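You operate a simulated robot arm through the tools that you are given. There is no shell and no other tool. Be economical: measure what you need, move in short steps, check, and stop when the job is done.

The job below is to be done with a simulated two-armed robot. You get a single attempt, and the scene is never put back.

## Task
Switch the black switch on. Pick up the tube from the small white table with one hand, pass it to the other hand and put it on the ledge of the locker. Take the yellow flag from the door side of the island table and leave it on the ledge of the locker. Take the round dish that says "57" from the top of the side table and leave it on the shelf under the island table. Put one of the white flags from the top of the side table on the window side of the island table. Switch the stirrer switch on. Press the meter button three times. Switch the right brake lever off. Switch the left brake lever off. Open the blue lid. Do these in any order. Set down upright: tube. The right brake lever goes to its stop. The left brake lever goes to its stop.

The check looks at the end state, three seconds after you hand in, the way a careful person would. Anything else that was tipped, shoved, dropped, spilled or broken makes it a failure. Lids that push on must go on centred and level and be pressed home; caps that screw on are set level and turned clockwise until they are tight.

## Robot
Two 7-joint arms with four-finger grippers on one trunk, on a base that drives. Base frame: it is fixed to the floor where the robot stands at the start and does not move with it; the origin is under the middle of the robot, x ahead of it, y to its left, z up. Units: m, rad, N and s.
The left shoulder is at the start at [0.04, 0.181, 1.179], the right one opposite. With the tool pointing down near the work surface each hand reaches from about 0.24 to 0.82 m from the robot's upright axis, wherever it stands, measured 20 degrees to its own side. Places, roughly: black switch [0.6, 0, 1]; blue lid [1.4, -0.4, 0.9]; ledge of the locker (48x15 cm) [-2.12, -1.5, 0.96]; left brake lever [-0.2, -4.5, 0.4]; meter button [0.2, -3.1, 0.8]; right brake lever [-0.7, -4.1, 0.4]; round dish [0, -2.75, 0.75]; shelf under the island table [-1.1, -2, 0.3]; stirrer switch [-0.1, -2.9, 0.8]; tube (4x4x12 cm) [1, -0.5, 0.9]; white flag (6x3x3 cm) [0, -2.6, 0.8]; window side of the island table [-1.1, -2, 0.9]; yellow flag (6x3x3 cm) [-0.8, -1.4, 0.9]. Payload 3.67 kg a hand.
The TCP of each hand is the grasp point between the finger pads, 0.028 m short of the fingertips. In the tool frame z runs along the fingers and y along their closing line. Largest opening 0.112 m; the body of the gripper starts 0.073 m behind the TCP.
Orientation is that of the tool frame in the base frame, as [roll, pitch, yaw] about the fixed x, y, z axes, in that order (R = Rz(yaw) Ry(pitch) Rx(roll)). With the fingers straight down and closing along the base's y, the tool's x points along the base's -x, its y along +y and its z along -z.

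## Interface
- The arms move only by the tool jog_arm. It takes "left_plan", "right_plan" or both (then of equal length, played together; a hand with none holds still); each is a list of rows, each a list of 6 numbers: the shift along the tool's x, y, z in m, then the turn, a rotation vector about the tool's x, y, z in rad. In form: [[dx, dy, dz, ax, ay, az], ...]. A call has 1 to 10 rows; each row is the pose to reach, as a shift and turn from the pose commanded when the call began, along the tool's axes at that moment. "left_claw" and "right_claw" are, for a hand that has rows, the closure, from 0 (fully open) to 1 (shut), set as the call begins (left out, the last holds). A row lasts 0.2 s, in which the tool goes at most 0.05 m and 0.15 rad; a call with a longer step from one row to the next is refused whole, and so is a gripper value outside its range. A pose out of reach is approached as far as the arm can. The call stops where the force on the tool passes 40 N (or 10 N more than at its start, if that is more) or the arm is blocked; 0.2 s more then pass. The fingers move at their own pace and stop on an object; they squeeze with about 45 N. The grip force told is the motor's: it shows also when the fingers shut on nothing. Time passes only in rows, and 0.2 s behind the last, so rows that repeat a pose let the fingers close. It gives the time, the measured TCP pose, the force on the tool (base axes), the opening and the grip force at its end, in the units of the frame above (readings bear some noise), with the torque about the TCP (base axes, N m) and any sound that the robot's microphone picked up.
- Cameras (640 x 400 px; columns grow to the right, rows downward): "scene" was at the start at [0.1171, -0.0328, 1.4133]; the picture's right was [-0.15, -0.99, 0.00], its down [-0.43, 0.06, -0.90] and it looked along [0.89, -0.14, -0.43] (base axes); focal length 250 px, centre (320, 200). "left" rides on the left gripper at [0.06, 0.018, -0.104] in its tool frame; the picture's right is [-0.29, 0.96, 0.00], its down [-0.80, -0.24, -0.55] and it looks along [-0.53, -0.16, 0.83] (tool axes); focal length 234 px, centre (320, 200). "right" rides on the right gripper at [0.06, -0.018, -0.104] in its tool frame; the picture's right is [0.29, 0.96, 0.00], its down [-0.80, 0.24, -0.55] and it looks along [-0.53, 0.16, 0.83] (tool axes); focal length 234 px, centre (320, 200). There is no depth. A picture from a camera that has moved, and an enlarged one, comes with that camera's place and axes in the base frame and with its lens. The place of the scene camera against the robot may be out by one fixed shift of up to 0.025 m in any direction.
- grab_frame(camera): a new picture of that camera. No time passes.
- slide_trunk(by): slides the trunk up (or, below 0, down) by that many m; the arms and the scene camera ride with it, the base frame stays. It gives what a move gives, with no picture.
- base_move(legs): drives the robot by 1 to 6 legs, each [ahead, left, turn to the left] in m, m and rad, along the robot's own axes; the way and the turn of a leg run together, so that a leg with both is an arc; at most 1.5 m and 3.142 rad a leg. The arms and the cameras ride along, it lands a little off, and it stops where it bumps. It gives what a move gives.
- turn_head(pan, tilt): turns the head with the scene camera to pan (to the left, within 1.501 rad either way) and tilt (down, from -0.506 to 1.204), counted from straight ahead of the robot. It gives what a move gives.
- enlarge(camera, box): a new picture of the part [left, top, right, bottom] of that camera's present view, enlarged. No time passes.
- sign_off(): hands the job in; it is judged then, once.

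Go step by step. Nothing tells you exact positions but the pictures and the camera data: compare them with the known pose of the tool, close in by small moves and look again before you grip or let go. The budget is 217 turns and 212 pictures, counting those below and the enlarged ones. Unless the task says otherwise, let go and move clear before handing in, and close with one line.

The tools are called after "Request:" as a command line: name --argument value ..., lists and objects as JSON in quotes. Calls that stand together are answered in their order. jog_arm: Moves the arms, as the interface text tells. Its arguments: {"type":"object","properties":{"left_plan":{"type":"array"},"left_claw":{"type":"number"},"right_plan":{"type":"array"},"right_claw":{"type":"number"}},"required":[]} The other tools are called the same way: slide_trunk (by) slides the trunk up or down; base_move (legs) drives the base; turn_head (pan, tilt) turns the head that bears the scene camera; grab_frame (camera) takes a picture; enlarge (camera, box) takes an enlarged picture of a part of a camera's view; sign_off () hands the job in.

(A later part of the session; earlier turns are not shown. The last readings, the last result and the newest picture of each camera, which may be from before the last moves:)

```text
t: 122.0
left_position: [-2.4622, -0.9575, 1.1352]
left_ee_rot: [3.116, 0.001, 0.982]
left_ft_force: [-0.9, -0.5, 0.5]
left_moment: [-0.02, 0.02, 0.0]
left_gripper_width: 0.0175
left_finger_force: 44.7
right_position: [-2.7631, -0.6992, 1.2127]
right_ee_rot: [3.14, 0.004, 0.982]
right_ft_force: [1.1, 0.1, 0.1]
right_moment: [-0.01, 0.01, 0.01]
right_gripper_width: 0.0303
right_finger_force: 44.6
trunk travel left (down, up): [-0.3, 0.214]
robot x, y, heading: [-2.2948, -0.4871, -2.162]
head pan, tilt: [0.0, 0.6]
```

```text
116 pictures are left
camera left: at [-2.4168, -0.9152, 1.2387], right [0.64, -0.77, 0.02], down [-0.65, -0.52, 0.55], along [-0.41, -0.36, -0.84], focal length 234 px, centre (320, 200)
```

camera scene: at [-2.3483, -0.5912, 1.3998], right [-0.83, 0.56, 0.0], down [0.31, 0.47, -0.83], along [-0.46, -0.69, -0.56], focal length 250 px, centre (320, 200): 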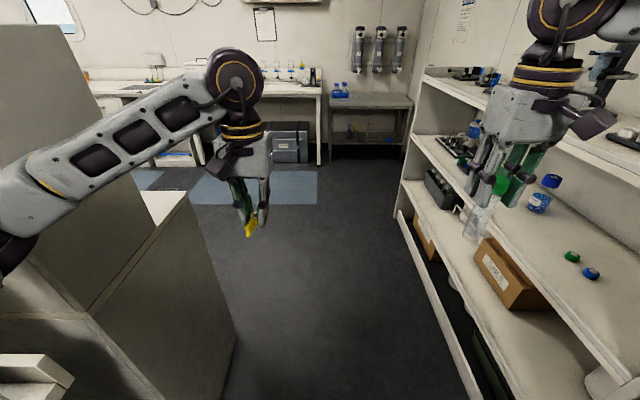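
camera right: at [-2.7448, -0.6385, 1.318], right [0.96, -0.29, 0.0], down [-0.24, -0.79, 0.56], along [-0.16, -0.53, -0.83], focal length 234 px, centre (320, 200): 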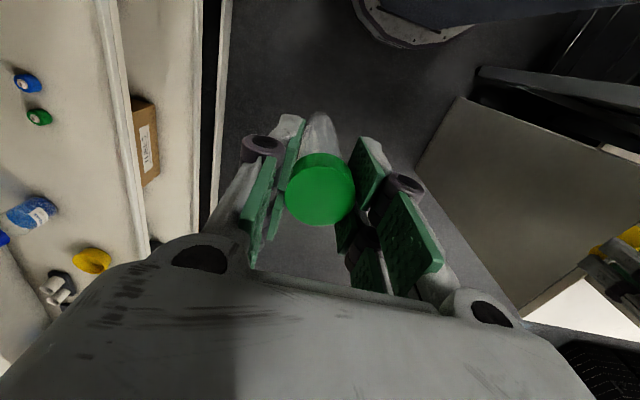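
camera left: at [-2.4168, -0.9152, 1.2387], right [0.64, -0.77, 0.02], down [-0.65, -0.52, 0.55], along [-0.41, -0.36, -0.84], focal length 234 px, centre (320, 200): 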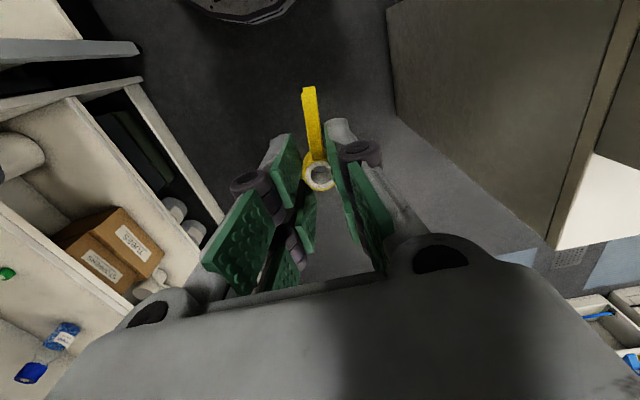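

My left elbow touched the locker: the corridor is narrower than my arms facing this way. I'll back up, turn to face +e, and then travel sideways.

Request:
base_move --legs '[[-0.2, 0, 0], [0, -0.06, 0], [0, 0, 1.57]]'

Request:
turn_head --pan -0.5 --tilt 0.6

Request:
grab_frame --camera "scene"

```text
t: 123.9
left_position: [-2.3626, -0.7854, 1.1353]
left_ee_rot: [3.114, 0.001, 0.973]
left_ft_force: [0.4, 0.2, -0.2]
left_moment: [0.0, 0.0, 0.02]
left_gripper_width: 0.0179
left_finger_force: 45.0
right_position: [-2.6593, -0.5288, 1.2102]
right_ee_rot: [3.135, -0.001, 0.979]
right_ft_force: [1.0, 0.6, -0.6]
right_moment: [-0.03, 0.01, 0.01]
right_gripper_width: 0.0306
right_finger_force: 44.6
trunk travel left (down, up): [-0.3, 0.214]
robot x, y, heading: [-2.184, -0.3238, -2.168]
head pan, tilt: [0.0, 0.6]
stopped in leg 2: the robot was blocked; the commanded pose is now the measured one
```

```text
t: 124.9
left_position: [-2.3632, -0.7878, 1.1341]
left_ee_rot: [3.112, -0.002, 0.974]
left_ft_force: [-0.4, 0.5, 1.0]
left_moment: [0.0, 0.02, 0.01]
left_gripper_width: 0.0176
left_finger_force: 44.5
right_position: [-2.6608, -0.5305, 1.2108]
right_ee_rot: [3.132, -0.002, 0.98]
right_ft_force: [-0.2, 0.4, -1.5]
right_moment: [-0.01, -0.02, -0.03]
right_gripper_width: 0.0306
right_finger_force: 45.4
trunk travel left (down, up): [-0.3, 0.214]
robot x, y, heading: [-2.1849, -0.3202, -2.165]
head pan, tilt: [-0.499, 0.6]
```

```text
115 pictures are left
camera scene: at [-2.2767, -0.3905, 1.3991], right [-0.46, 0.89, -0.01], down [0.51, 0.26, -0.82], along [-0.73, -0.38, -0.57], focal length 250 px, centre (320, 200)
```

scene: 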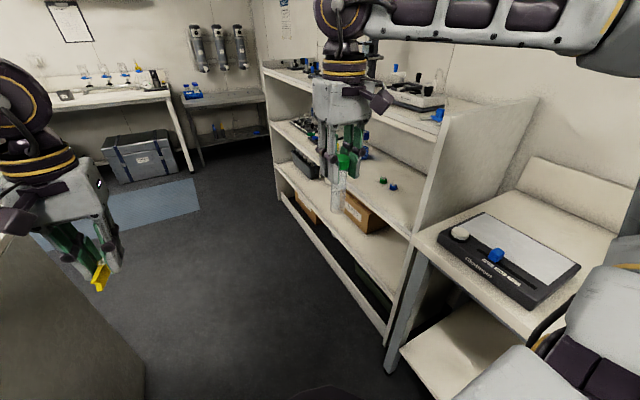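

Something bumps on the right, probably my elbow near the bench. I'll ease left a bit and turn here instead.

Request:
base_move --legs '[[0, 0.02, 0], [0, 0, 1.57]]'

Request:
turn_head --pan 0.1 --tilt 0.6

Request:
grab_frame --camera "scene"

```text
t: 125.7
left_position: [-2.3607, -0.781, 1.1361]
left_ee_rot: [3.107, 0.002, 0.956]
left_ft_force: [-0.7, 0.6, 0.1]
left_moment: [-0.03, 0.0, 0.01]
left_gripper_width: 0.0175
left_finger_force: 45.0
right_position: [-2.6538, -0.5274, 1.2115]
right_ee_rot: [3.132, 0.002, 0.975]
right_ft_force: [-0.2, 0.4, 0.0]
right_moment: [0.0, -0.01, -0.02]
right_gripper_width: 0.0305
right_finger_force: 44.7
trunk travel left (down, up): [-0.3, 0.214]
robot x, y, heading: [-2.176, -0.3241, -2.17]
head pan, tilt: [-0.499, 0.6]
stopped in leg 1: the robot was blocked; the commanded pose is now the measured one
```

```text
t: 126.7
left_position: [-2.3609, -0.7847, 1.1355]
left_ee_rot: [3.106, -0.001, 0.962]
left_ft_force: [0.0, -0.3, -0.1]
left_moment: [0.02, -0.01, 0.01]
left_gripper_width: 0.0176
left_finger_force: 44.7
right_position: [-2.6557, -0.5288, 1.2081]
right_ee_rot: [3.128, 0.0, 0.976]
right_ft_force: [0.6, -0.5, -0.7]
right_moment: [-0.02, 0.01, 0.01]
right_gripper_width: 0.0308
right_finger_force: 45.2
trunk travel left (down, up): [-0.3, 0.214]
robot x, y, heading: [-2.1738, -0.3279, -2.16]
head pan, tilt: [0.099, 0.6]
```

```text
114 pictures are left
camera scene: at [-2.2348, -0.4266, 1.3998], right [-0.88, 0.48, -0.01], down [0.28, 0.49, -0.83], along [-0.39, -0.73, -0.56], focal length 250 px, centre (320, 200)
```

scene: 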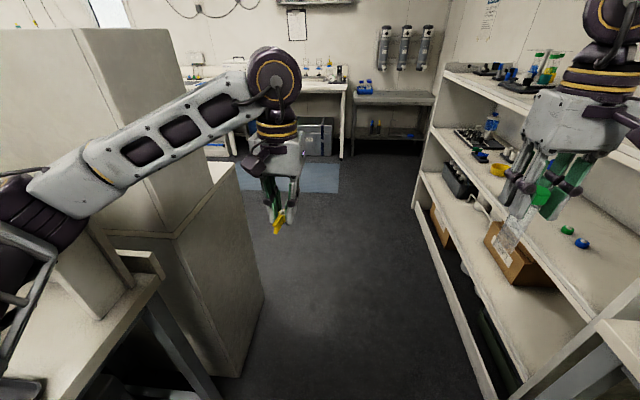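

The readings hint the base itself is against something low. Looking down around the base on both sides.

Request:
turn_head --pan -1.3 --tilt 1.1

Request:
grab_frame --camera "scene"

Request:
turn_head --pan 1.2 --tilt 1.0

Request:
grab_frame --camera "scene"

Request:
grab_frame --camera "left"

```text
t: 128.2
left_position: [-2.3615, -0.784, 1.1363]
left_ee_rot: [3.104, -0.003, 0.961]
left_ft_force: [0.5, 0.7, -0.3]
left_moment: [-0.04, 0.01, 0.02]
left_gripper_width: 0.0175
left_finger_force: 45.0
right_position: [-2.6563, -0.5291, 1.2078]
right_ee_rot: [3.127, 0.001, 0.975]
right_ft_force: [-0.4, 0.4, -1.6]
right_moment: [-0.01, 0.01, -0.03]
right_gripper_width: 0.0305
right_finger_force: 45.0
trunk travel left (down, up): [-0.3, 0.214]
robot x, y, heading: [-2.1792, -0.324, -2.167]
head pan, tilt: [-1.3, 1.1]
```

```text
113 pictures are left
camera scene: at [-2.2522, -0.3292, 1.3599], right [0.32, 0.95, -0.01], down [0.85, -0.29, -0.44], along [-0.42, 0.14, -0.9], focal length 250 px, centre (320, 200)
```

scene: 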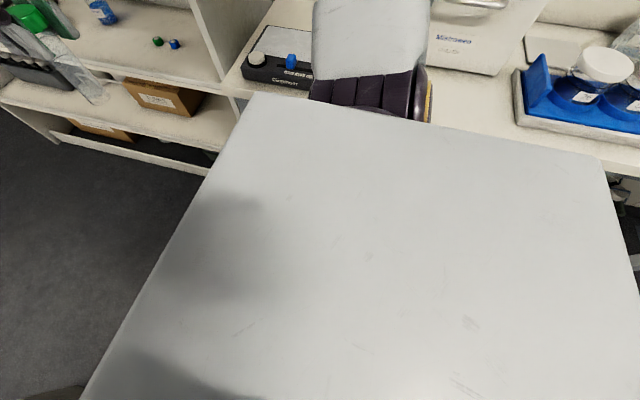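

```text
t: 130.5
left_position: [-2.3608, -0.7846, 1.1348]
left_ee_rot: [3.104, -0.001, 0.963]
left_ft_force: [0.8, -0.7, -0.1]
left_moment: [0.02, 0.01, 0.0]
left_gripper_width: 0.0174
left_finger_force: 44.8
right_position: [-2.6565, -0.5286, 1.2085]
right_ee_rot: [3.128, -0.001, 0.974]
right_ft_force: [0.3, -0.4, -0.1]
right_moment: [0.0, 0.02, 0.01]
right_gripper_width: 0.0305
right_finger_force: 44.7
trunk travel left (down, up): [-0.3, 0.214]
robot x, y, heading: [-2.1758, -0.3278, -2.166]
head pan, tilt: [1.201, 1.0]
```

```text
112 pictures are left
camera scene: at [-2.153, -0.4067, 1.3682], right [-0.82, -0.57, 0.0], down [-0.47, 0.69, -0.55], along [0.31, -0.45, -0.83], focal length 250 px, centre (320, 200)
```

scene: 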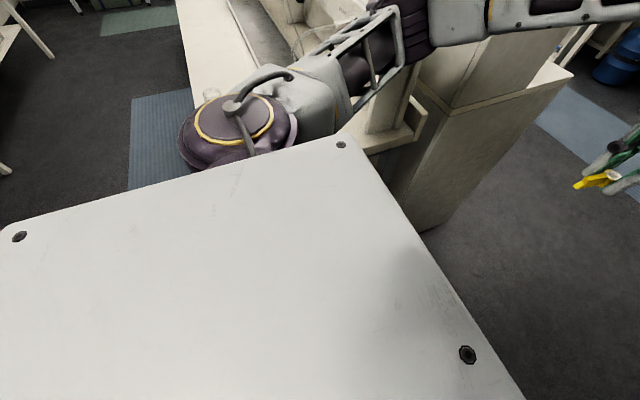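

```text
111 pictures are left
camera left: at [-2.3157, -0.742, 1.2396], right [0.62, -0.78, 0.03], down [-0.67, -0.51, 0.54], along [-0.41, -0.36, -0.84], focal length 234 px, centre (320, 200)
```

left: 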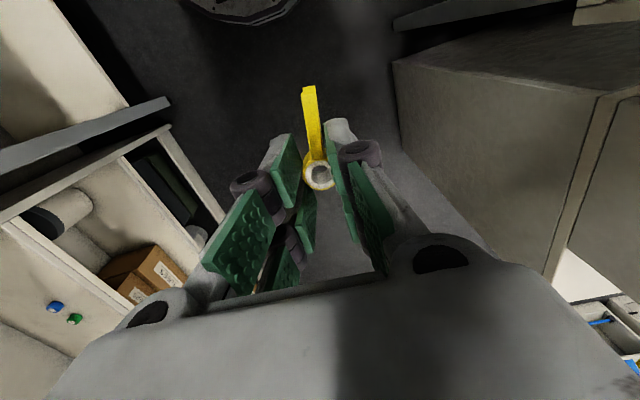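

Request:
enlarge --camera "scene" --box '[160, 0, 440, 180]'

```text
2.22 times, centred on (300, 90) of scene
camera zoom: at [-2.153, -0.4067, 1.3682], right [-0.82, -0.57, 0.0], down [-0.47, 0.69, -0.55], along [0.31, -0.45, -0.83], focal length 555 px, centre (364, 444)
```

zoom: 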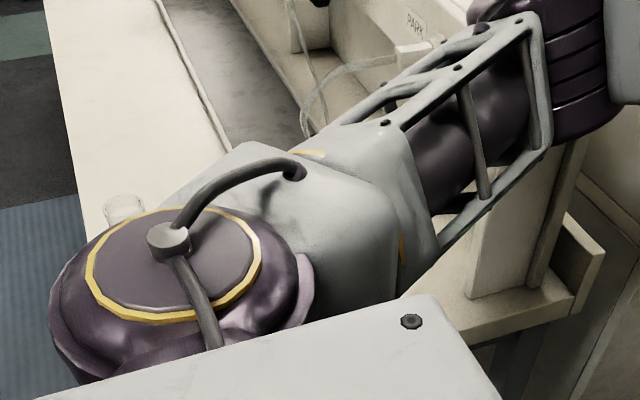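

The left elbow hangs over the island's glassware tray, so first I'll raise the trunk straight up to lift both elbows clear.

Request:
slide_trunk --by 0.2

Request:
grab_frame --camera "scene"

Request:
turn_head --pan -1.3 --tilt 0.9

Request:
grab_frame --camera "scene"

```text
t: 132.7
left_position: [-2.3508, -0.7948, 1.3322]
left_ee_rot: [3.118, -0.005, 0.964]
left_ft_force: [0.6, 1.2, -0.4]
left_moment: [0.0, -0.01, -0.01]
left_gripper_width: 0.0173
left_finger_force: 44.7
right_position: [-2.6449, -0.5402, 1.4104]
right_ee_rot: [3.14, -0.004, 0.977]
right_ft_force: [0.1, -1.1, -0.7]
right_moment: [0.02, 0.03, -0.03]
right_gripper_width: 0.0306
right_finger_force: 44.8
trunk travel left (down, up): [-0.5, 0.014]
robot x, y, heading: [-2.1748, -0.3262, -2.169]
head pan, tilt: [1.201, 1.0]
```

```text
109 pictures are left
camera scene: at [-2.1408, -0.4202, 1.5678], right [-0.82, -0.57, 0.0], down [-0.48, 0.69, -0.54], along [0.31, -0.44, -0.84], focal length 250 px, centre (320, 200)
```

scene: 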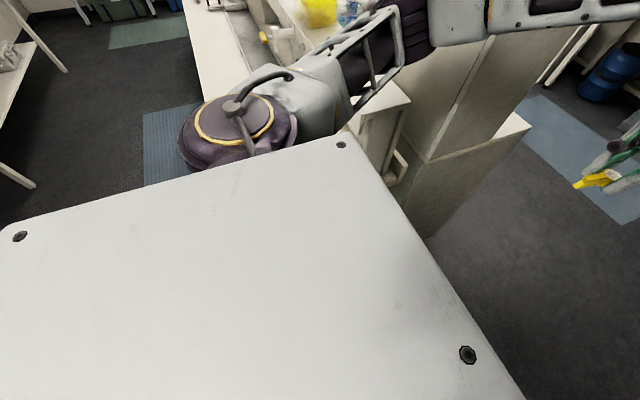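

```text
t: 135.0
left_position: [-2.3515, -0.7944, 1.332]
left_ee_rot: [3.118, -0.006, 0.963]
left_ft_force: [0.9, -1.4, -0.3]
left_moment: [0.03, 0.0, -0.01]
left_gripper_width: 0.0175
left_finger_force: 44.9
right_position: [-2.6458, -0.5401, 1.4106]
right_ee_rot: [-3.141, -0.003, 0.979]
right_ft_force: [0.4, -0.4, -0.9]
right_moment: [0.01, 0.01, -0.02]
right_gripper_width: 0.0305
right_finger_force: 44.7
trunk travel left (down, up): [-0.5, 0.014]
robot x, y, heading: [-2.1708, -0.332, -2.164]
head pan, tilt: [-1.3, 0.901]
```

```text
108 pictures are left
camera scene: at [-2.2522, -0.3385, 1.5749], right [0.32, 0.95, 0.0], down [0.74, -0.25, -0.62], along [-0.59, 0.2, -0.78], focal length 250 px, centre (320, 200)
```

scene: 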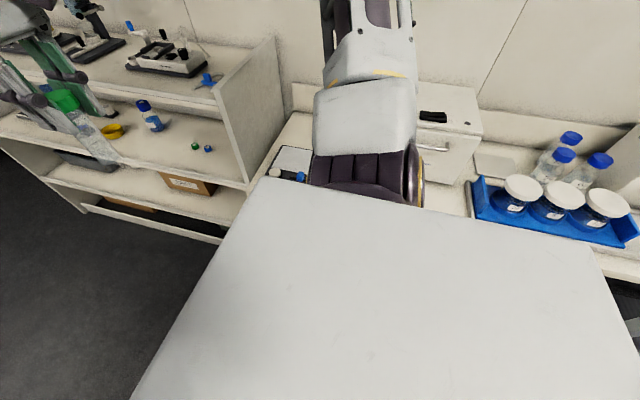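

Clear now (the slight tilt is gone). Turning left in place with raised arms.

Request:
base_move --legs '[[0, 0, 1.57]]'

Request:
turn_head --pan 0.1 --tilt 0.7

Request:
grab_frame --camera "scene"

```text
t: 139.6
left_position: [-1.7063, -0.5016, 1.3323]
left_ee_rot: [3.119, -0.006, 2.537]
left_ft_force: [0.3, 0.1, 0.1]
left_moment: [-0.01, 0.0, 0.0]
left_gripper_width: 0.0173
left_finger_force: 45.1
right_position: [-1.9598, -0.7961, 1.4112]
right_ee_rot: [3.14, -0.004, 2.553]
right_ft_force: [0.0, 0.7, -1.7]
right_moment: [0.0, -0.01, 0.02]
right_gripper_width: 0.0305
right_finger_force: 45.2
trunk travel left (down, up): [-0.5, 0.014]
robot x, y, heading: [-2.1721, -0.3269, -0.593]
head pan, tilt: [-1.3, 0.901]
```

```text
t: 141.1
left_position: [-1.7056, -0.4998, 1.3321]
left_ee_rot: [3.119, -0.005, 2.539]
left_ft_force: [0.8, 0.5, -0.9]
left_moment: [0.0, -0.02, 0.0]
left_gripper_width: 0.0174
left_finger_force: 44.9
right_position: [-1.9597, -0.796, 1.4114]
right_ee_rot: [3.141, -0.004, 2.551]
right_ft_force: [0.4, -0.3, -0.6]
right_moment: [-0.02, 0.0, 0.0]
right_gripper_width: 0.0307
right_finger_force: 45.2
trunk travel left (down, up): [-0.5, 0.014]
robot x, y, heading: [-2.1759, -0.3222, -0.592]
head pan, tilt: [0.099, 0.7]
```

```text
107 pictures are left
camera scene: at [-2.0773, -0.3974, 1.591], right [-0.47, -0.88, 0.0], down [-0.57, 0.3, -0.76], along [0.67, -0.36, -0.64], focal length 250 px, centre (320, 200)
```

scene: 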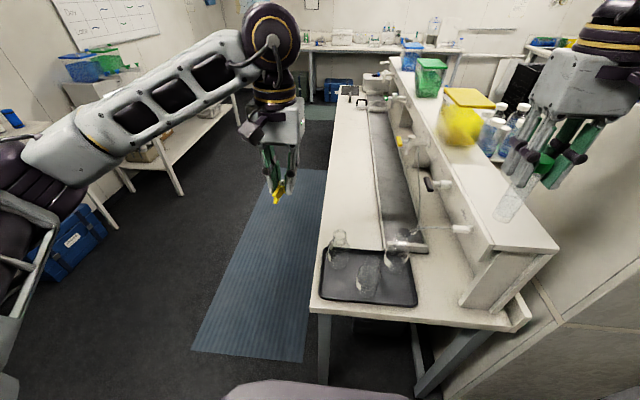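

Request:
enlarge --camera "scene" --box '[300, 200, 460, 320]'

Request:
turn_head --pan -0.8 --tilt 0.7

Request:
grab_frame --camera "scene"

```text
3.33 times, centred on (380, 260) of scene
camera zoom: at [-2.0773, -0.3974, 1.591], right [-0.47, -0.88, 0.0], down [-0.57, 0.3, -0.76], along [0.67, -0.36, -0.64], focal length 832 px, centre (120, 0)
```

zoom: 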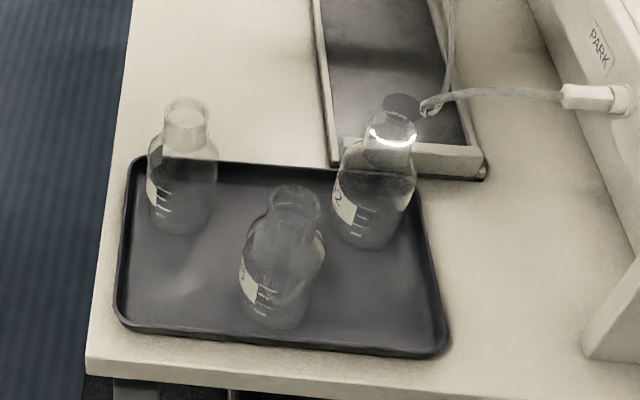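

```text
t: 142.3
left_position: [-1.7069, -0.5002, 1.3327]
left_ee_rot: [3.121, -0.005, 2.538]
left_ft_force: [0.1, -0.4, 0.0]
left_moment: [0.0, -0.01, -0.05]
left_gripper_width: 0.0176
left_finger_force: 45.2
right_position: [-1.9589, -0.7964, 1.4109]
right_ee_rot: [3.141, -0.002, 2.55]
right_ft_force: [-0.2, -0.2, -1.0]
right_moment: [-0.01, -0.02, 0.01]
right_gripper_width: 0.0305
right_finger_force: 45.0
trunk travel left (down, up): [-0.5, 0.014]
robot x, y, heading: [-2.1724, -0.3253, -0.593]
head pan, tilt: [-0.799, 0.7]
```

```text
105 pictures are left
camera scene: at [-2.1368, -0.4408, 1.591], right [-0.98, -0.18, 0.0], down [-0.12, 0.63, -0.76], along [0.14, -0.75, -0.64], focal length 250 px, centre (320, 200)
```

scene: 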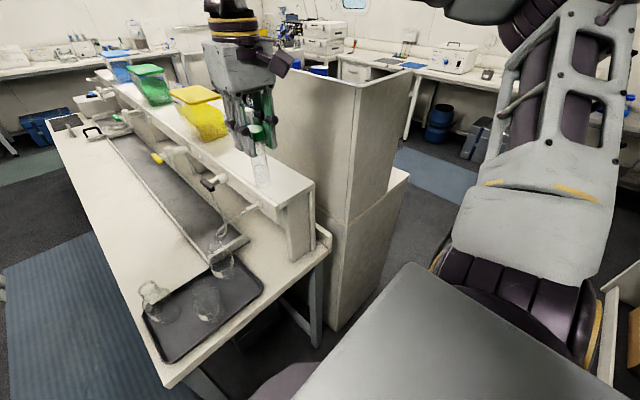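

The flasks all stand upright. Now I'll shuffle sideways to put the ledge in front of me.

Request:
base_move --legs '[[-0.05, 0, 0], [0, -0.78, 0]]'

Request:
turn_head --pan 0 --tilt 0.8

Request:
grab_frame --camera "scene"

Request:
grab_frame --camera "right"

Request:
grab_frame --camera "left"

```text
t: 146.4
left_position: [-2.1146, -1.0218, 1.3334]
left_ee_rot: [3.098, -0.014, 2.558]
left_ft_force: [14.2, 12.4, -5.3]
left_moment: [-0.76, 1.26, 0.52]
left_gripper_width: 0.0178
left_finger_force: 45.4
right_position: [-2.3724, -1.3249, 1.4095]
right_ee_rot: [3.137, -0.005, 2.557]
right_ft_force: [-1.3, -1.9, -1.4]
right_moment: [0.05, -0.09, -0.01]
right_gripper_width: 0.0307
right_finger_force: 44.8
trunk travel left (down, up): [-0.5, 0.014]
robot x, y, heading: [-2.5901, -0.8536, -0.588]
head pan, tilt: [-0.799, 0.7]
stopped in leg 2: the force on the tool passed its limit at 108 N (the readings are from after the stop); the commanded pose is now the measured one
```

```text
t: 147.5
left_position: [-2.1148, -1.0197, 1.3332]
left_ee_rot: [3.104, -0.012, 2.55]
left_ft_force: [-0.1, -0.1, -0.6]
left_moment: [0.02, -0.02, 0.03]
left_gripper_width: 0.0172
left_finger_force: 44.9
right_position: [-2.3694, -1.3236, 1.4101]
right_ee_rot: [3.139, -0.002, 2.557]
right_ft_force: [-0.5, 0.6, 0.3]
right_moment: [-0.01, -0.02, -0.01]
right_gripper_width: 0.0307
right_finger_force: 45.1
trunk travel left (down, up): [-0.5, 0.014]
robot x, y, heading: [-2.5889, -0.8575, -0.588]
head pan, tilt: [0.0, 0.799]
```

```text
104 pictures are left
camera scene: at [-2.4982, -0.93, 1.5828], right [-0.55, -0.83, 0.0], down [-0.6, 0.4, -0.7], along [0.58, -0.39, -0.72], focal length 250 px, centre (320, 200)
```

scene: 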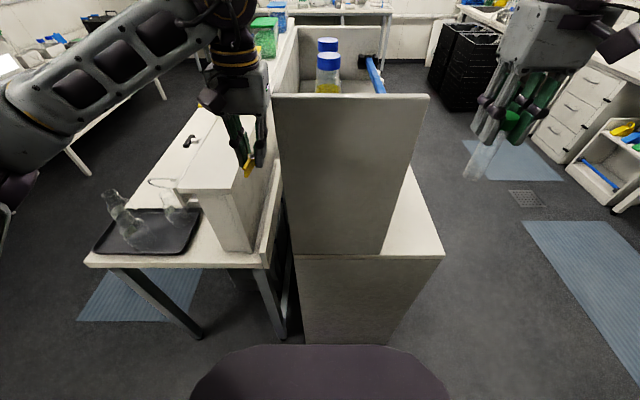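

```text
103 pictures are left
camera right: at [-2.4299, -1.3056, 1.5163], right [0.29, 0.96, 0.0], down [0.8, -0.24, 0.55], along [0.53, -0.16, -0.83], focal length 234 px, centre (320, 200)
```

right: 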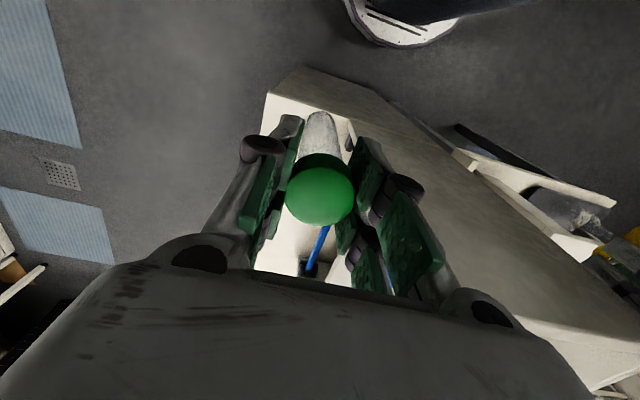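

```text
102 pictures are left
camera left: at [-2.1562, -0.9749, 1.4383], right [0.77, 0.63, 0.03], down [0.52, -0.66, 0.54], along [0.36, -0.4, -0.84], focal length 234 px, centre (320, 200)
```

left: 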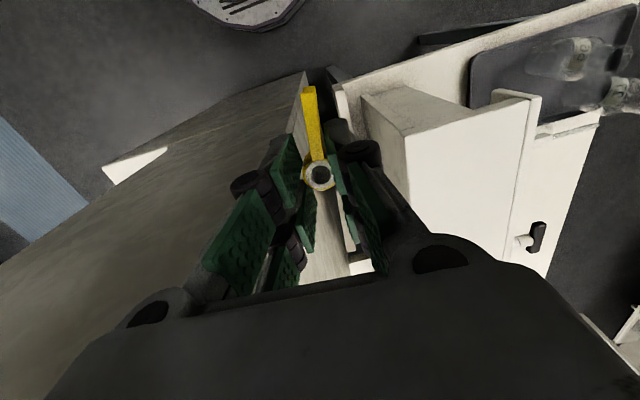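

The ledge is on the far (window) side of the locker, to my right, running away from me. The right hand is almost over its near end; I'll shift it 4 cm outward, then extend along the ledge.

Request:
jog_arm --right_plan '[[0, -0.04, 0, 0, 0, 0], [-0.042, -0.04, 0.03, 0, 0, 0], [-0.084, -0.04, 0.06, 0, 0, 0], [-0.126, -0.04, 0.09, 0, 0, 0], [-0.168, -0.04, 0.11, 0, 0, 0], [-0.21, -0.04, 0.13, 0, 0, 0], [-0.25, -0.04, 0.15, 0, 0, 0]]'

Request:
grab_frame --camera "right"

Request:
grab_frame --camera "scene"

```text
refused: row 2 steps farther than a row can; nothing moved
```

```text
101 pictures are left
camera right: at [-2.4299, -1.3056, 1.5163], right [0.29, 0.96, 0.0], down [0.8, -0.24, 0.55], along [0.53, -0.16, -0.83], focal length 234 px, centre (320, 200)
```

right: 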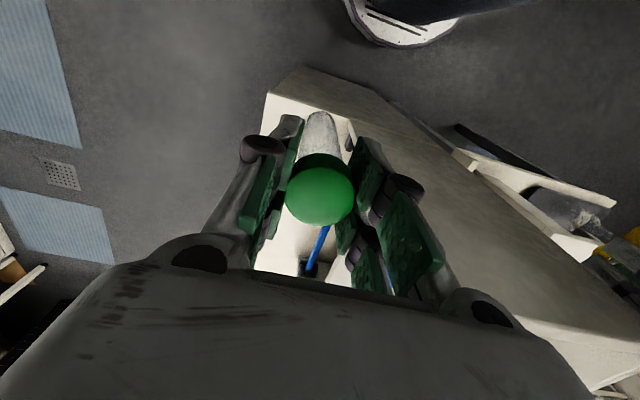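

```text
100 pictures are left
camera scene: at [-2.4982, -0.93, 1.5828], right [-0.55, -0.83, 0.0], down [-0.6, 0.4, -0.7], along [0.58, -0.39, -0.72], focal length 250 px, centre (320, 200)
```

scene: 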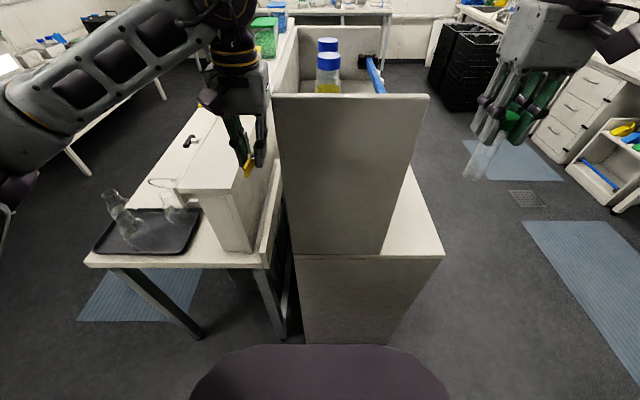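

The step was slightly too long. Before redoing, I want to identify what's under the right hand.

Request:
enlarge --camera "right" --box '[240, 60, 400, 290]'

Request:
enlarge --camera "scene" --box '[260, 20, 460, 280]'

```text
1.74 times, centred on (320, 175) of right
camera zoom: at [-2.4299, -1.3056, 1.5163], right [0.29, 0.96, 0.0], down [0.8, -0.24, 0.55], along [0.53, -0.16, -0.83], focal length 407 px, centre (320, 244)
```

zoom: 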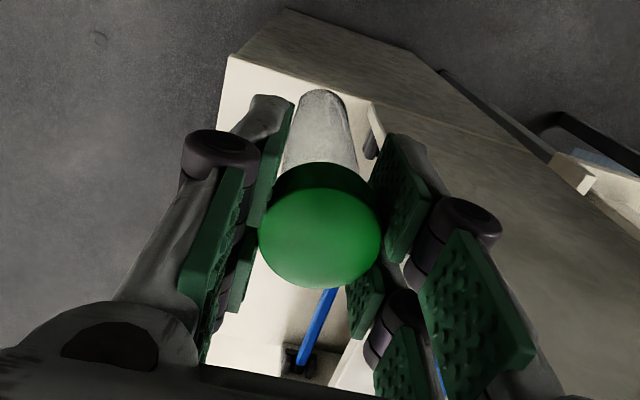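

```text
1.54 times, centred on (360, 150) of scene
camera zoom: at [-2.4982, -0.93, 1.5828], right [-0.55, -0.83, 0.0], down [-0.6, 0.4, -0.7], along [0.58, -0.39, -0.72], focal length 384 px, centre (258, 277)
```

zoom: 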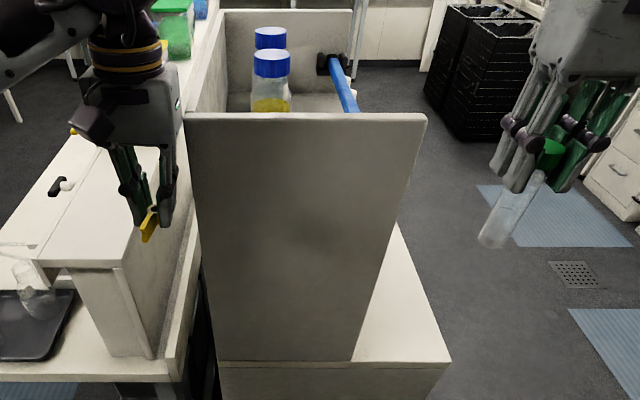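

I'll shift the right hand 4.5 cm outward and look again; the parallax will show at what height that blue handle lies.

Request:
jog_arm --right_plan '[[0, -0.045, 0, 0, 0, 0], [0, -0.09, 0, 0, 0, 0]]'

Request:
grab_frame --camera "right"

```text
t: 148.1
left_position: [-2.1143, -1.0196, 1.3336]
left_ee_rot: [3.103, -0.009, 2.549]
left_ft_force: [-0.1, -0.1, -0.4]
left_moment: [-0.02, -0.05, -0.02]
left_gripper_width: 0.0173
left_finger_force: 45.3
right_position: [-2.4219, -1.3996, 1.4103]
right_ee_rot: [3.139, -0.003, 2.558]
right_ft_force: [0.0, 0.2, -1.5]
right_moment: [0.0, -0.02, 0.01]
right_gripper_width: 0.0305
right_finger_force: 44.3
trunk travel left (down, up): [-0.5, 0.014]
robot x, y, heading: [-2.585, -0.8565, -0.585]
head pan, tilt: [0.0, 0.799]
```

```text
97 pictures are left
camera right: at [-2.4808, -1.3809, 1.5161], right [0.29, 0.96, 0.0], down [0.8, -0.24, 0.55], along [0.53, -0.16, -0.83], focal length 234 px, centre (320, 200)
```

right: 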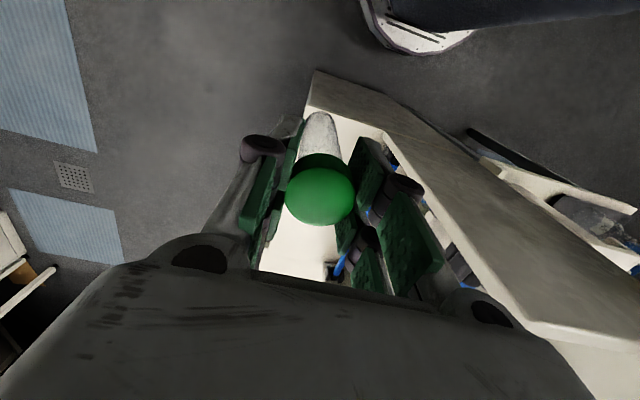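

That blue-handled hammer lies inside at ledge level near the far end, clear of my spot. I'll extend the tube to about 18 cm along the ledge, centred, at a safe height.

Request:
jog_arm --right_plan '[[-0.035, 0.01, 0.02, 0, 0, 0], [-0.07, 0.02, 0.04, 0, 0, 0], [-0.105, 0.03, 0.06, 0, 0, 0], [-0.14, 0.04, 0.08, 0, 0, 0], [-0.175, 0.05, 0.1, 0, 0, 0], [-0.21, 0.06, 0.125, 0, 0, 0], [-0.245, 0.07, 0.15, 0, 0, 0], [-0.245, 0.07, 0.15, 0, 0, 0]]'

Request:
grab_frame --camera "right"

Request:
grab_frame --camera "scene"

```text
t: 149.9
left_position: [-2.1165, -1.0203, 1.3339]
left_ee_rot: [3.105, -0.01, 2.55]
left_ft_force: [0.0, 0.2, 0.1]
left_moment: [-0.03, 0.01, -0.02]
left_gripper_width: 0.0174
left_finger_force: 45.4
right_position: [-2.1784, -1.4735, 1.2601]
right_ee_rot: [3.14, -0.005, 2.556]
right_ft_force: [0.6, -0.2, -0.4]
right_moment: [-0.02, -0.02, 0.04]
right_gripper_width: 0.0301
right_finger_force: 44.9
trunk travel left (down, up): [-0.5, 0.014]
robot x, y, heading: [-2.5885, -0.8536, -0.586]
head pan, tilt: [0.0, 0.799]
```

```text
96 pictures are left
camera right: at [-2.2376, -1.4564, 1.3667], right [0.29, 0.96, 0.0], down [0.8, -0.24, 0.55], along [0.53, -0.16, -0.83], focal length 234 px, centre (320, 200)
```

right: 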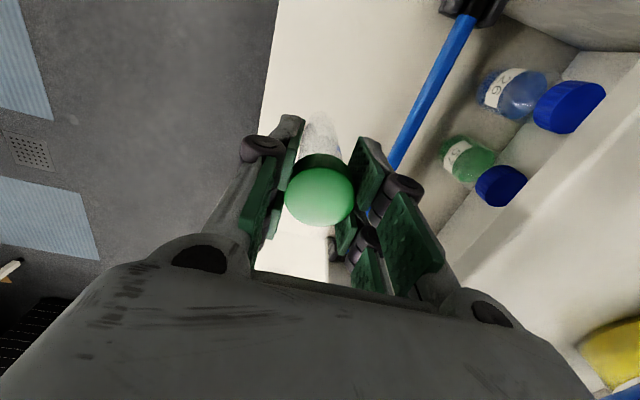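

```text
95 pictures are left
camera scene: at [-2.4981, -0.9294, 1.5828], right [-0.55, -0.83, 0.0], down [-0.6, 0.4, -0.7], along [0.58, -0.39, -0.72], focal length 250 px, centre (320, 200)
```

scene: 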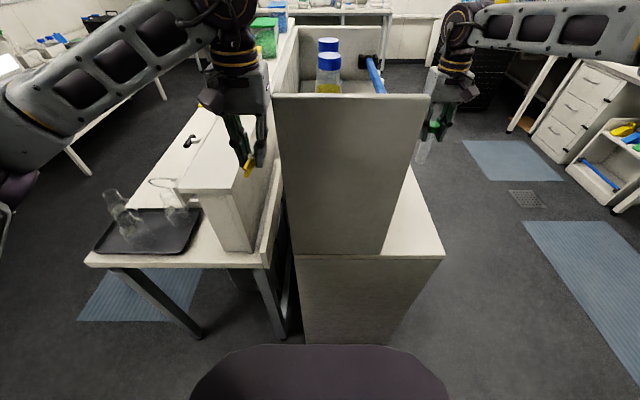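

The ledge below the tube is clear; a blue retaining rail runs well to its left. Lowering towards the surface.

Request:
jog_arm --right_plan '[[0, 0, 0.04, 0, 0, 0], [0, 0, 0.08, 0, 0, 0], [0, 0, 0.12, 0, 0, 0], [0, 0, 0.15, 0, 0, 0], [0, 0, 0.165, 0, 0, 0]]'

Request:
grab_frame --camera "right"

Request:
enlarge --camera "scene" --box '[360, 60, 500, 200]'

```text
t: 151.1
left_position: [-2.1154, -1.0213, 1.3335]
left_ee_rot: [3.105, -0.011, 2.551]
left_ft_force: [0.3, -0.6, -0.1]
left_moment: [0.02, 0.01, -0.03]
left_gripper_width: 0.0175
left_finger_force: 45.4
right_position: [-2.1911, -1.472, 1.1009]
right_ee_rot: [3.14, -0.002, 2.558]
right_ft_force: [0.0, -0.2, -0.5]
right_moment: [-0.01, 0.0, 0.0]
right_gripper_width: 0.0305
right_finger_force: 45.1
right hand out of reach, approached as far as the arm can: row 4, 5
trunk travel left (down, up): [-0.5, 0.014]
robot x, y, heading: [-2.5882, -0.8538, -0.588]
head pan, tilt: [0.0, 0.799]
```

```text
94 pictures are left
camera right: at [-2.2504, -1.4535, 1.2068], right [0.29, 0.96, 0.0], down [0.8, -0.24, 0.55], along [0.53, -0.16, -0.83], focal length 234 px, centre (320, 200)
```

right: 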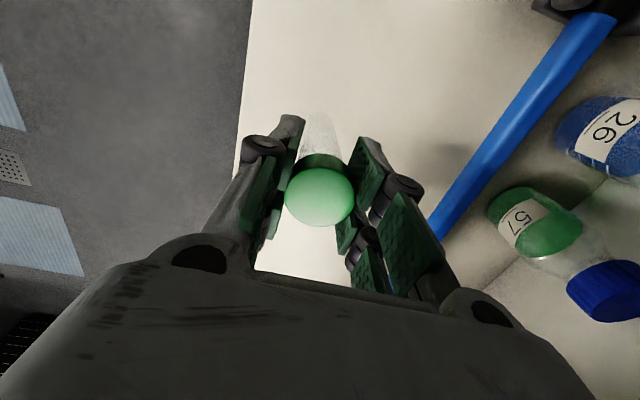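

```text
2.86 times, centred on (430, 130) of scene
camera zoom: at [-2.4977, -0.9296, 1.5828], right [-0.55, -0.83, 0.0], down [-0.6, 0.4, -0.7], along [0.58, -0.39, -0.72], focal length 714 px, centre (6, 400)
```

zoom: 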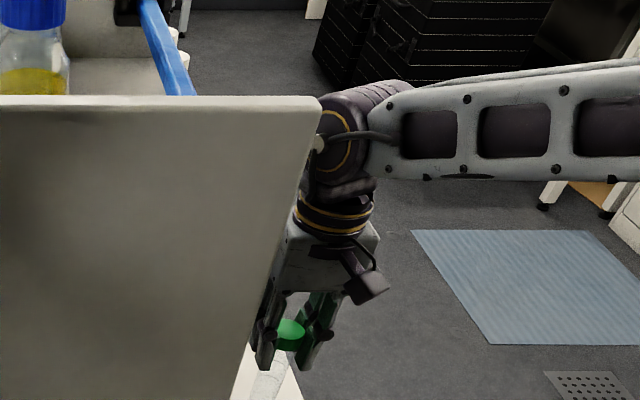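

I'm at the reach limit here. I'll pull back 3.5 cm and lower gently until the tube touches.

Request:
jog_arm --right_plan '[[0.02, 0, 0, 0, 0, 0], [0.035, 0, 0.005, 0, 0, 0], [0.035, 0, 0.01, 0, 0, 0], [0.035, 0, 0.0135, 0, 0, 0], [0.035, 0, 0.017, 0, 0, 0]]'

```text
t: 152.3
left_position: [-2.1148, -1.0197, 1.3338]
left_ee_rot: [3.104, -0.009, 2.551]
left_ft_force: [-0.1, 0.4, 0.3]
left_moment: [-0.03, 0.0, 0.01]
left_gripper_width: 0.0175
left_finger_force: 45.0
right_position: [-2.2207, -1.452, 1.0837]
right_ee_rot: [3.141, -0.004, 2.558]
right_ft_force: [0.3, -0.1, -0.3]
right_moment: [-0.01, 0.0, 0.02]
right_gripper_width: 0.0307
right_finger_force: 45.5
trunk travel left (down, up): [-0.5, 0.014]
robot x, y, heading: [-2.5917, -0.8518, -0.588]
head pan, tilt: [0.0, 0.799]
```

Request:
jog_arm --right_plan '[[0, 0, 0.002, 0, 0, 0], [0, 0, 0.004, 0, 0, 0], [0, 0, 0.006, 0, 0, 0], [0, 0, 0.008, 0, 0, 0]]'

Request:
enlarge --camera "right" --box '[240, 60, 400, 240]'

```text
t: 153.3
left_position: [-2.1146, -1.0212, 1.3326]
left_ee_rot: [3.106, -0.01, 2.55]
left_ft_force: [0.4, -0.3, -0.6]
left_moment: [0.0, -0.03, 0.02]
left_gripper_width: 0.0173
left_finger_force: 44.7
right_position: [-2.22, -1.4525, 1.0748]
right_ee_rot: [3.142, -0.005, 2.558]
right_ft_force: [0.1, 0.9, -1.2]
right_moment: [-0.01, 0.04, 0.02]
right_gripper_width: 0.0306
right_finger_force: 45.1
trunk travel left (down, up): [-0.5, 0.014]
robot x, y, heading: [-2.5899, -0.8551, -0.588]
head pan, tilt: [0.0, 0.799]
```

```text
2.22 times, centred on (320, 150) of right
camera zoom: at [-2.2799, -1.4341, 1.1811], right [0.29, 0.96, 0.0], down [0.8, -0.24, 0.55], along [0.53, -0.16, -0.83], focal length 520 px, centre (320, 311)
```

zoom: 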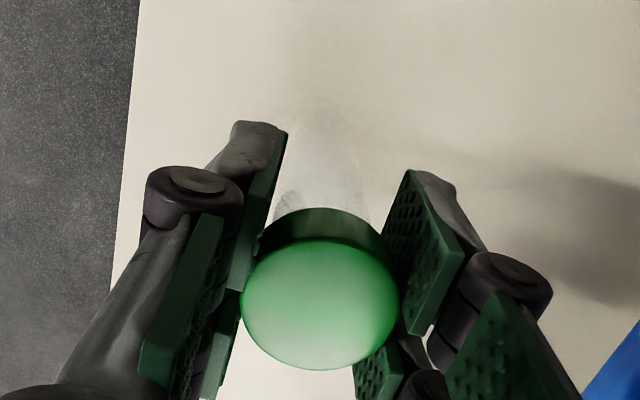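

Not in contact yet. Continuing in small steps.

Request:
jog_arm --right_plan '[[0, 0, 0.0015, 0, 0, 0], [0, 0, 0.003, 0, 0, 0], [0, 0, 0.0045, 0, 0, 0], [0, 0, 0.006, 0, 0, 0], [0, 0, 0.0075, 0, 0, 0], [0, 0, 0.009, 0, 0, 0]]'

```text
t: 154.7
left_position: [-2.115, -1.02, 1.3334]
left_ee_rot: [3.105, -0.011, 2.548]
left_ft_force: [0.2, 1.0, -0.4]
left_moment: [0.0, 0.01, 0.0]
left_gripper_width: 0.0174
left_finger_force: 44.4
right_position: [-2.2209, -1.4518, 1.0675]
right_ee_rot: [-3.141, -0.003, 2.557]
right_ft_force: [-0.2, -0.8, -0.4]
right_moment: [0.02, -0.01, -0.02]
right_gripper_width: 0.0308
right_finger_force: 44.5
trunk travel left (down, up): [-0.5, 0.014]
robot x, y, heading: [-2.5919, -0.8547, -0.584]
head pan, tilt: [0.0, 0.799]
```

Request:
jog_arm --right_plan '[[0, 0, 0.0015, 0, 0, 0], [0, 0, 0.003, 0, 0, 0], [0, 0, 0.0045, 0, 0, 0], [0, 0, 0.006, 0, 0, 0], [0, 0, 0.0075, 0, 0, 0], [0, 0, 0.009, 0, 0, 0]]'

Request:
grab_frame --camera "right"

```text
t: 156.1
left_position: [-2.1149, -1.0207, 1.3329]
left_ee_rot: [3.105, -0.011, 2.551]
left_ft_force: [-0.4, 0.9, -0.5]
left_moment: [0.0, -0.03, 0.01]
left_gripper_width: 0.0177
left_finger_force: 45.2
right_position: [-2.2206, -1.452, 1.0572]
right_ee_rot: [-3.141, -0.003, 2.556]
right_ft_force: [-0.4, 0.1, -0.9]
right_moment: [-0.01, 0.03, 0.03]
right_gripper_width: 0.0308
right_finger_force: 45.4
trunk travel left (down, up): [-0.5, 0.014]
robot x, y, heading: [-2.5871, -0.8511, -0.586]
head pan, tilt: [0.0, 0.799]
```

```text
91 pictures are left
camera right: at [-2.2798, -1.434, 1.1635], right [0.29, 0.96, 0.0], down [0.8, -0.24, 0.55], along [0.53, -0.16, -0.83], focal length 234 px, centre (320, 200)
```

right: 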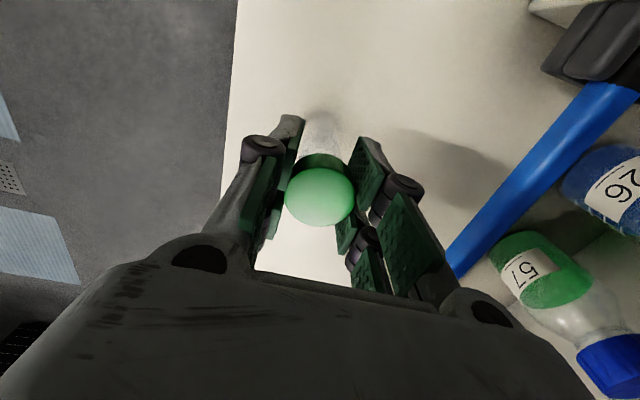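

Request:
jog_arm --right_plan '[[0, 0, 0.0015, 0, 0, 0], [0, 0, 0.003, 0, 0, 0], [0, 0, 0.0045, 0, 0, 0], [0, 0, 0.006, 0, 0, 0], [0, 0, 0.0075, 0, 0, 0], [0, 0, 0.009, 0, 0, 0], [0, 0, 0.0105, 0, 0, 0], [0, 0, 0.012, 0, 0, 0]]'

```text
t: 157.2
left_position: [-2.1151, -1.02, 1.3334]
left_ee_rot: [3.104, -0.011, 2.551]
left_ft_force: [0.2, 0.5, 0.3]
left_moment: [0.01, 0.0, 0.0]
left_gripper_width: 0.0175
left_finger_force: 45.2
right_position: [-2.2174, -1.4526, 1.0571]
right_ee_rot: [3.137, 0.003, 2.555]
right_ft_force: [-6.3, 4.3, 21.6]
right_moment: [0.57, 0.75, 0.03]
right_gripper_width: 0.0309
right_finger_force: 44.9
trunk travel left (down, up): [-0.5, 0.014]
robot x, y, heading: [-2.5909, -0.8475, -0.587]
head pan, tilt: [0.0, 0.799]
stopped in row 5 (right hand): the force on the tool passed its limit at 42 N (the readings are from after the stop); the commanded pose is now the measured one
```

Contact: the tube stands on the ledge. Opening the right hand modestly, then lifting straight up.

Request:
jog_arm --right_plan '[[0, 0, -0.001, 0, 0, 0], [0, 0, -0.001, 0, 0, 0], [0, 0, -0.001, 0, 0, 0]]' --right_claw 0.5

Request:
jog_arm --right_plan '[[0, 0, -0.03, 0, 0, 0], [0, 0, -0.07, 0, 0, 0], [0, 0, -0.11, 0, 0, 0], [0.02, 0, -0.15, 0, 0, 0], [0.05, 0, -0.19, 0, 0, 0], [0.08, 0, -0.22, 0, 0, 0]]'

Request:
grab_frame --camera "right"

```text
t: 158.0
left_position: [-2.1139, -1.0196, 1.3345]
left_ee_rot: [3.106, -0.01, 2.55]
left_ft_force: [1.2, -0.2, 0.3]
left_moment: [0.01, -0.04, 0.0]
left_gripper_width: 0.0175
left_finger_force: 44.6
right_position: [-2.2172, -1.4534, 1.056]
right_ee_rot: [3.139, 0.0, 2.555]
right_ft_force: [-0.3, 0.2, 0.8]
right_moment: [-0.01, -0.01, 0.0]
right_gripper_width: 0.0558
right_finger_force: 0.1
trunk travel left (down, up): [-0.5, 0.014]
robot x, y, heading: [-2.5866, -0.8555, -0.59]
head pan, tilt: [0.0, 0.799]
```

```text
t: 159.4
left_position: [-2.1161, -1.0194, 1.3343]
left_ee_rot: [3.103, -0.009, 2.551]
left_ft_force: [0.0, 0.3, -0.1]
left_moment: [0.02, -0.04, -0.01]
left_gripper_width: 0.0174
left_finger_force: 45.1
right_position: [-2.2865, -1.4084, 1.275]
right_ee_rot: [3.141, 0.004, 2.556]
right_ft_force: [-0.1, -0.3, 0.7]
right_moment: [-0.01, -0.02, 0.01]
right_gripper_width: 0.0561
right_finger_force: 0.0
trunk travel left (down, up): [-0.5, 0.014]
robot x, y, heading: [-2.5857, -0.8531, -0.587]
head pan, tilt: [0.0, 0.799]
```

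```text
90 pictures are left
camera right: at [-2.347, -1.3899, 1.3809], right [0.29, 0.96, 0.0], down [0.79, -0.24, 0.56], along [0.53, -0.16, -0.83], focal length 234 px, centre (320, 200)
```

right: 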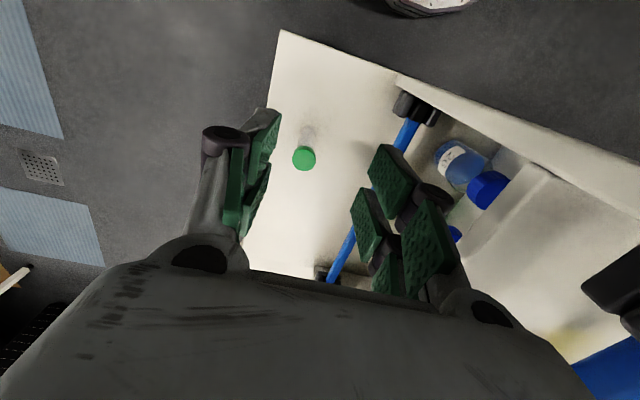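

The tube stands upright on the ledge. For the flag, I'll retract both hands, move out into the window-side aisle, and face the ledge from there.

Request:
jog_arm --left_plan '[[0.04, 0.0, 0, 0, 0, 0], [0.08, 0.0, 0, 0, 0, 0], [0.12, 0, 0, 0, 0, 0]]' --right_plan '[[0.04, 0.0, -0.01, 0, 0, 0], [0.08, 0.0, -0.02, 0, 0, 0], [0.12, 0, -0.03, 0, 0, 0]]'

Request:
base_move --legs '[[0, -0.9, 0]]'

Request:
turn_head --pan -0.3 --tilt 0.5

Request:
grab_frame --camera "scene"

```text
t: 160.2
left_position: [-2.2152, -0.9526, 1.3353]
left_ee_rot: [3.104, -0.009, 2.549]
left_ft_force: [0.1, 0.4, 0.6]
left_moment: [0.01, 0.0, -0.03]
left_gripper_width: 0.0175
left_finger_force: 45.4
right_position: [-2.3877, -1.3436, 1.3041]
right_ee_rot: [3.139, 0.005, 2.556]
right_ft_force: [-0.9, 0.2, -0.3]
right_moment: [-0.02, -0.05, 0.0]
right_gripper_width: 0.0561
right_finger_force: 0.0
trunk travel left (down, up): [-0.5, 0.014]
robot x, y, heading: [-2.5882, -0.8578, -0.588]
head pan, tilt: [0.0, 0.799]
```

```text
t: 165.1
left_position: [-2.7134, -1.7024, 1.3338]
left_ee_rot: [3.105, -0.01, 2.55]
left_ft_force: [-0.2, 0.0, 0.6]
left_moment: [-0.03, -0.01, 0.03]
left_gripper_width: 0.0178
left_finger_force: 45.1
right_position: [-2.8865, -2.0928, 1.3051]
right_ee_rot: [3.139, 0.003, 2.553]
right_ft_force: [0.3, -1.1, 0.5]
right_moment: [0.01, 0.02, 0.03]
right_gripper_width: 0.0561
right_finger_force: 0.0
trunk travel left (down, up): [-0.5, 0.014]
robot x, y, heading: [-3.0893, -1.605, -0.592]
head pan, tilt: [0.0, 0.799]
```

```text
t: 165.9
left_position: [-2.714, -1.7041, 1.3338]
left_ee_rot: [3.103, -0.009, 2.547]
left_ft_force: [-0.1, -1.1, 0.2]
left_moment: [-0.02, 0.0, 0.0]
left_gripper_width: 0.0175
left_finger_force: 44.7
right_position: [-2.887, -2.0934, 1.3049]
right_ee_rot: [3.139, 0.002, 2.553]
right_ft_force: [0.4, -0.2, -0.7]
right_moment: [0.01, 0.03, 0.01]
right_gripper_width: 0.0561
right_finger_force: 0.0
trunk travel left (down, up): [-0.5, 0.014]
robot x, y, heading: [-3.0878, -1.6049, -0.591]
head pan, tilt: [-0.3, 0.499]
```

```text
89 pictures are left
camera scene: at [-3.0081, -1.7057, 1.6087], right [-0.78, -0.63, 0.0], down [-0.3, 0.37, -0.88], along [0.55, -0.68, -0.48], focal length 250 px, centre (320, 200)
```

scene: 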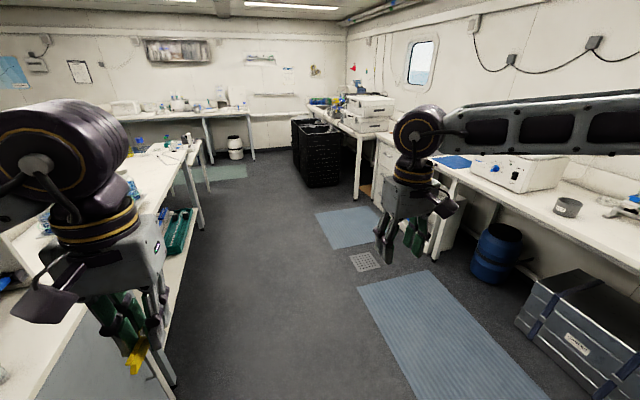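

The window-side aisle is free. Driving along it and turning to face the ledge.

Request:
base_move --legs '[[0.93, 0, 0], [0, 0, 1.57]]'

Request:
turn_head --pan 0.0 --tilt 0.75

Request:
grab_frame --camera "scene"

Request:
grab_frame --camera "left"

```text
t: 175.2
left_position: [-2.2151, -1.7465, 1.3346]
left_ee_rot: [3.105, -0.011, -2.157]
left_ft_force: [-0.6, 0.4, 0.3]
left_moment: [0.05, 0.0, 0.01]
left_gripper_width: 0.0174
left_finger_force: 44.5
right_position: [-1.8237, -1.9164, 1.3038]
right_ee_rot: [3.14, 0.005, -2.153]
right_ft_force: [0.6, 0.3, 0.3]
right_moment: [-0.01, 0.0, 0.04]
right_gripper_width: 0.0557
right_finger_force: 0.0
trunk travel left (down, up): [-0.5, 0.014]
robot x, y, heading: [-2.3145, -2.1227, 0.986]
head pan, tilt: [-0.3, 0.499]
```

```text
t: 176.0
left_position: [-2.2166, -1.7468, 1.3348]
left_ee_rot: [3.104, -0.011, -2.159]
left_ft_force: [0.7, -0.2, 0.4]
left_moment: [0.01, 0.01, -0.03]
left_gripper_width: 0.0173
left_finger_force: 44.7
right_position: [-1.8244, -1.9182, 1.3052]
right_ee_rot: [3.139, 0.002, -2.154]
right_ft_force: [1.7, 0.4, 0.3]
right_moment: [-0.03, -0.02, 0.0]
right_gripper_width: 0.0559
right_finger_force: 0.1
trunk travel left (down, up): [-0.5, 0.014]
robot x, y, heading: [-2.3127, -2.1243, 0.993]
head pan, tilt: [0.0, 0.75]
```

```text
88 pictures are left
camera scene: at [-2.2497, -2.0544, 1.5868], right [0.83, -0.55, 0.0], down [-0.38, -0.57, -0.73], along [0.4, 0.61, -0.68], focal length 250 px, centre (320, 200)
```

scene: 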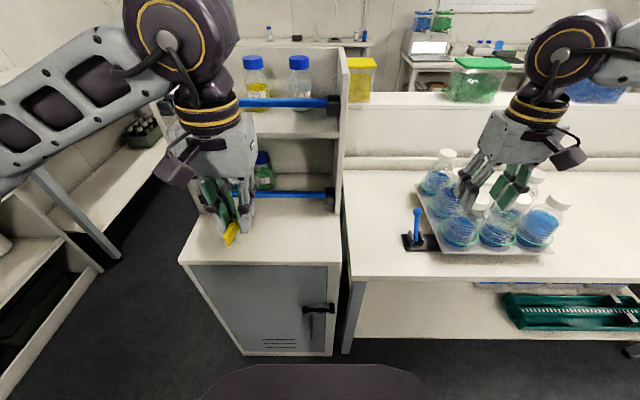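

```text
87 pictures are left
camera left: at [-2.2604, -1.7873, 1.4393], right [-0.64, 0.77, 0.03], down [0.66, 0.52, 0.54], along [0.4, 0.36, -0.84], focal length 234 px, centre (320, 200)
```

left: 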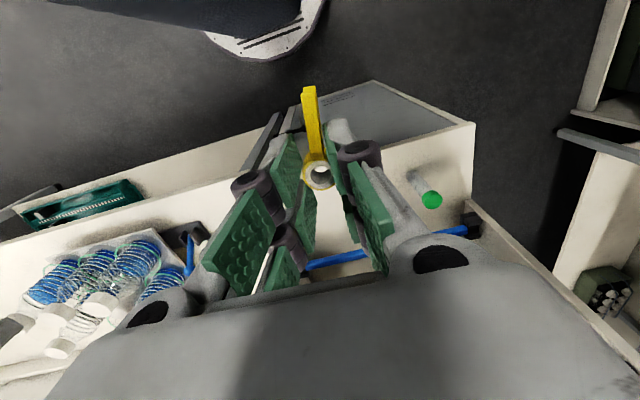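

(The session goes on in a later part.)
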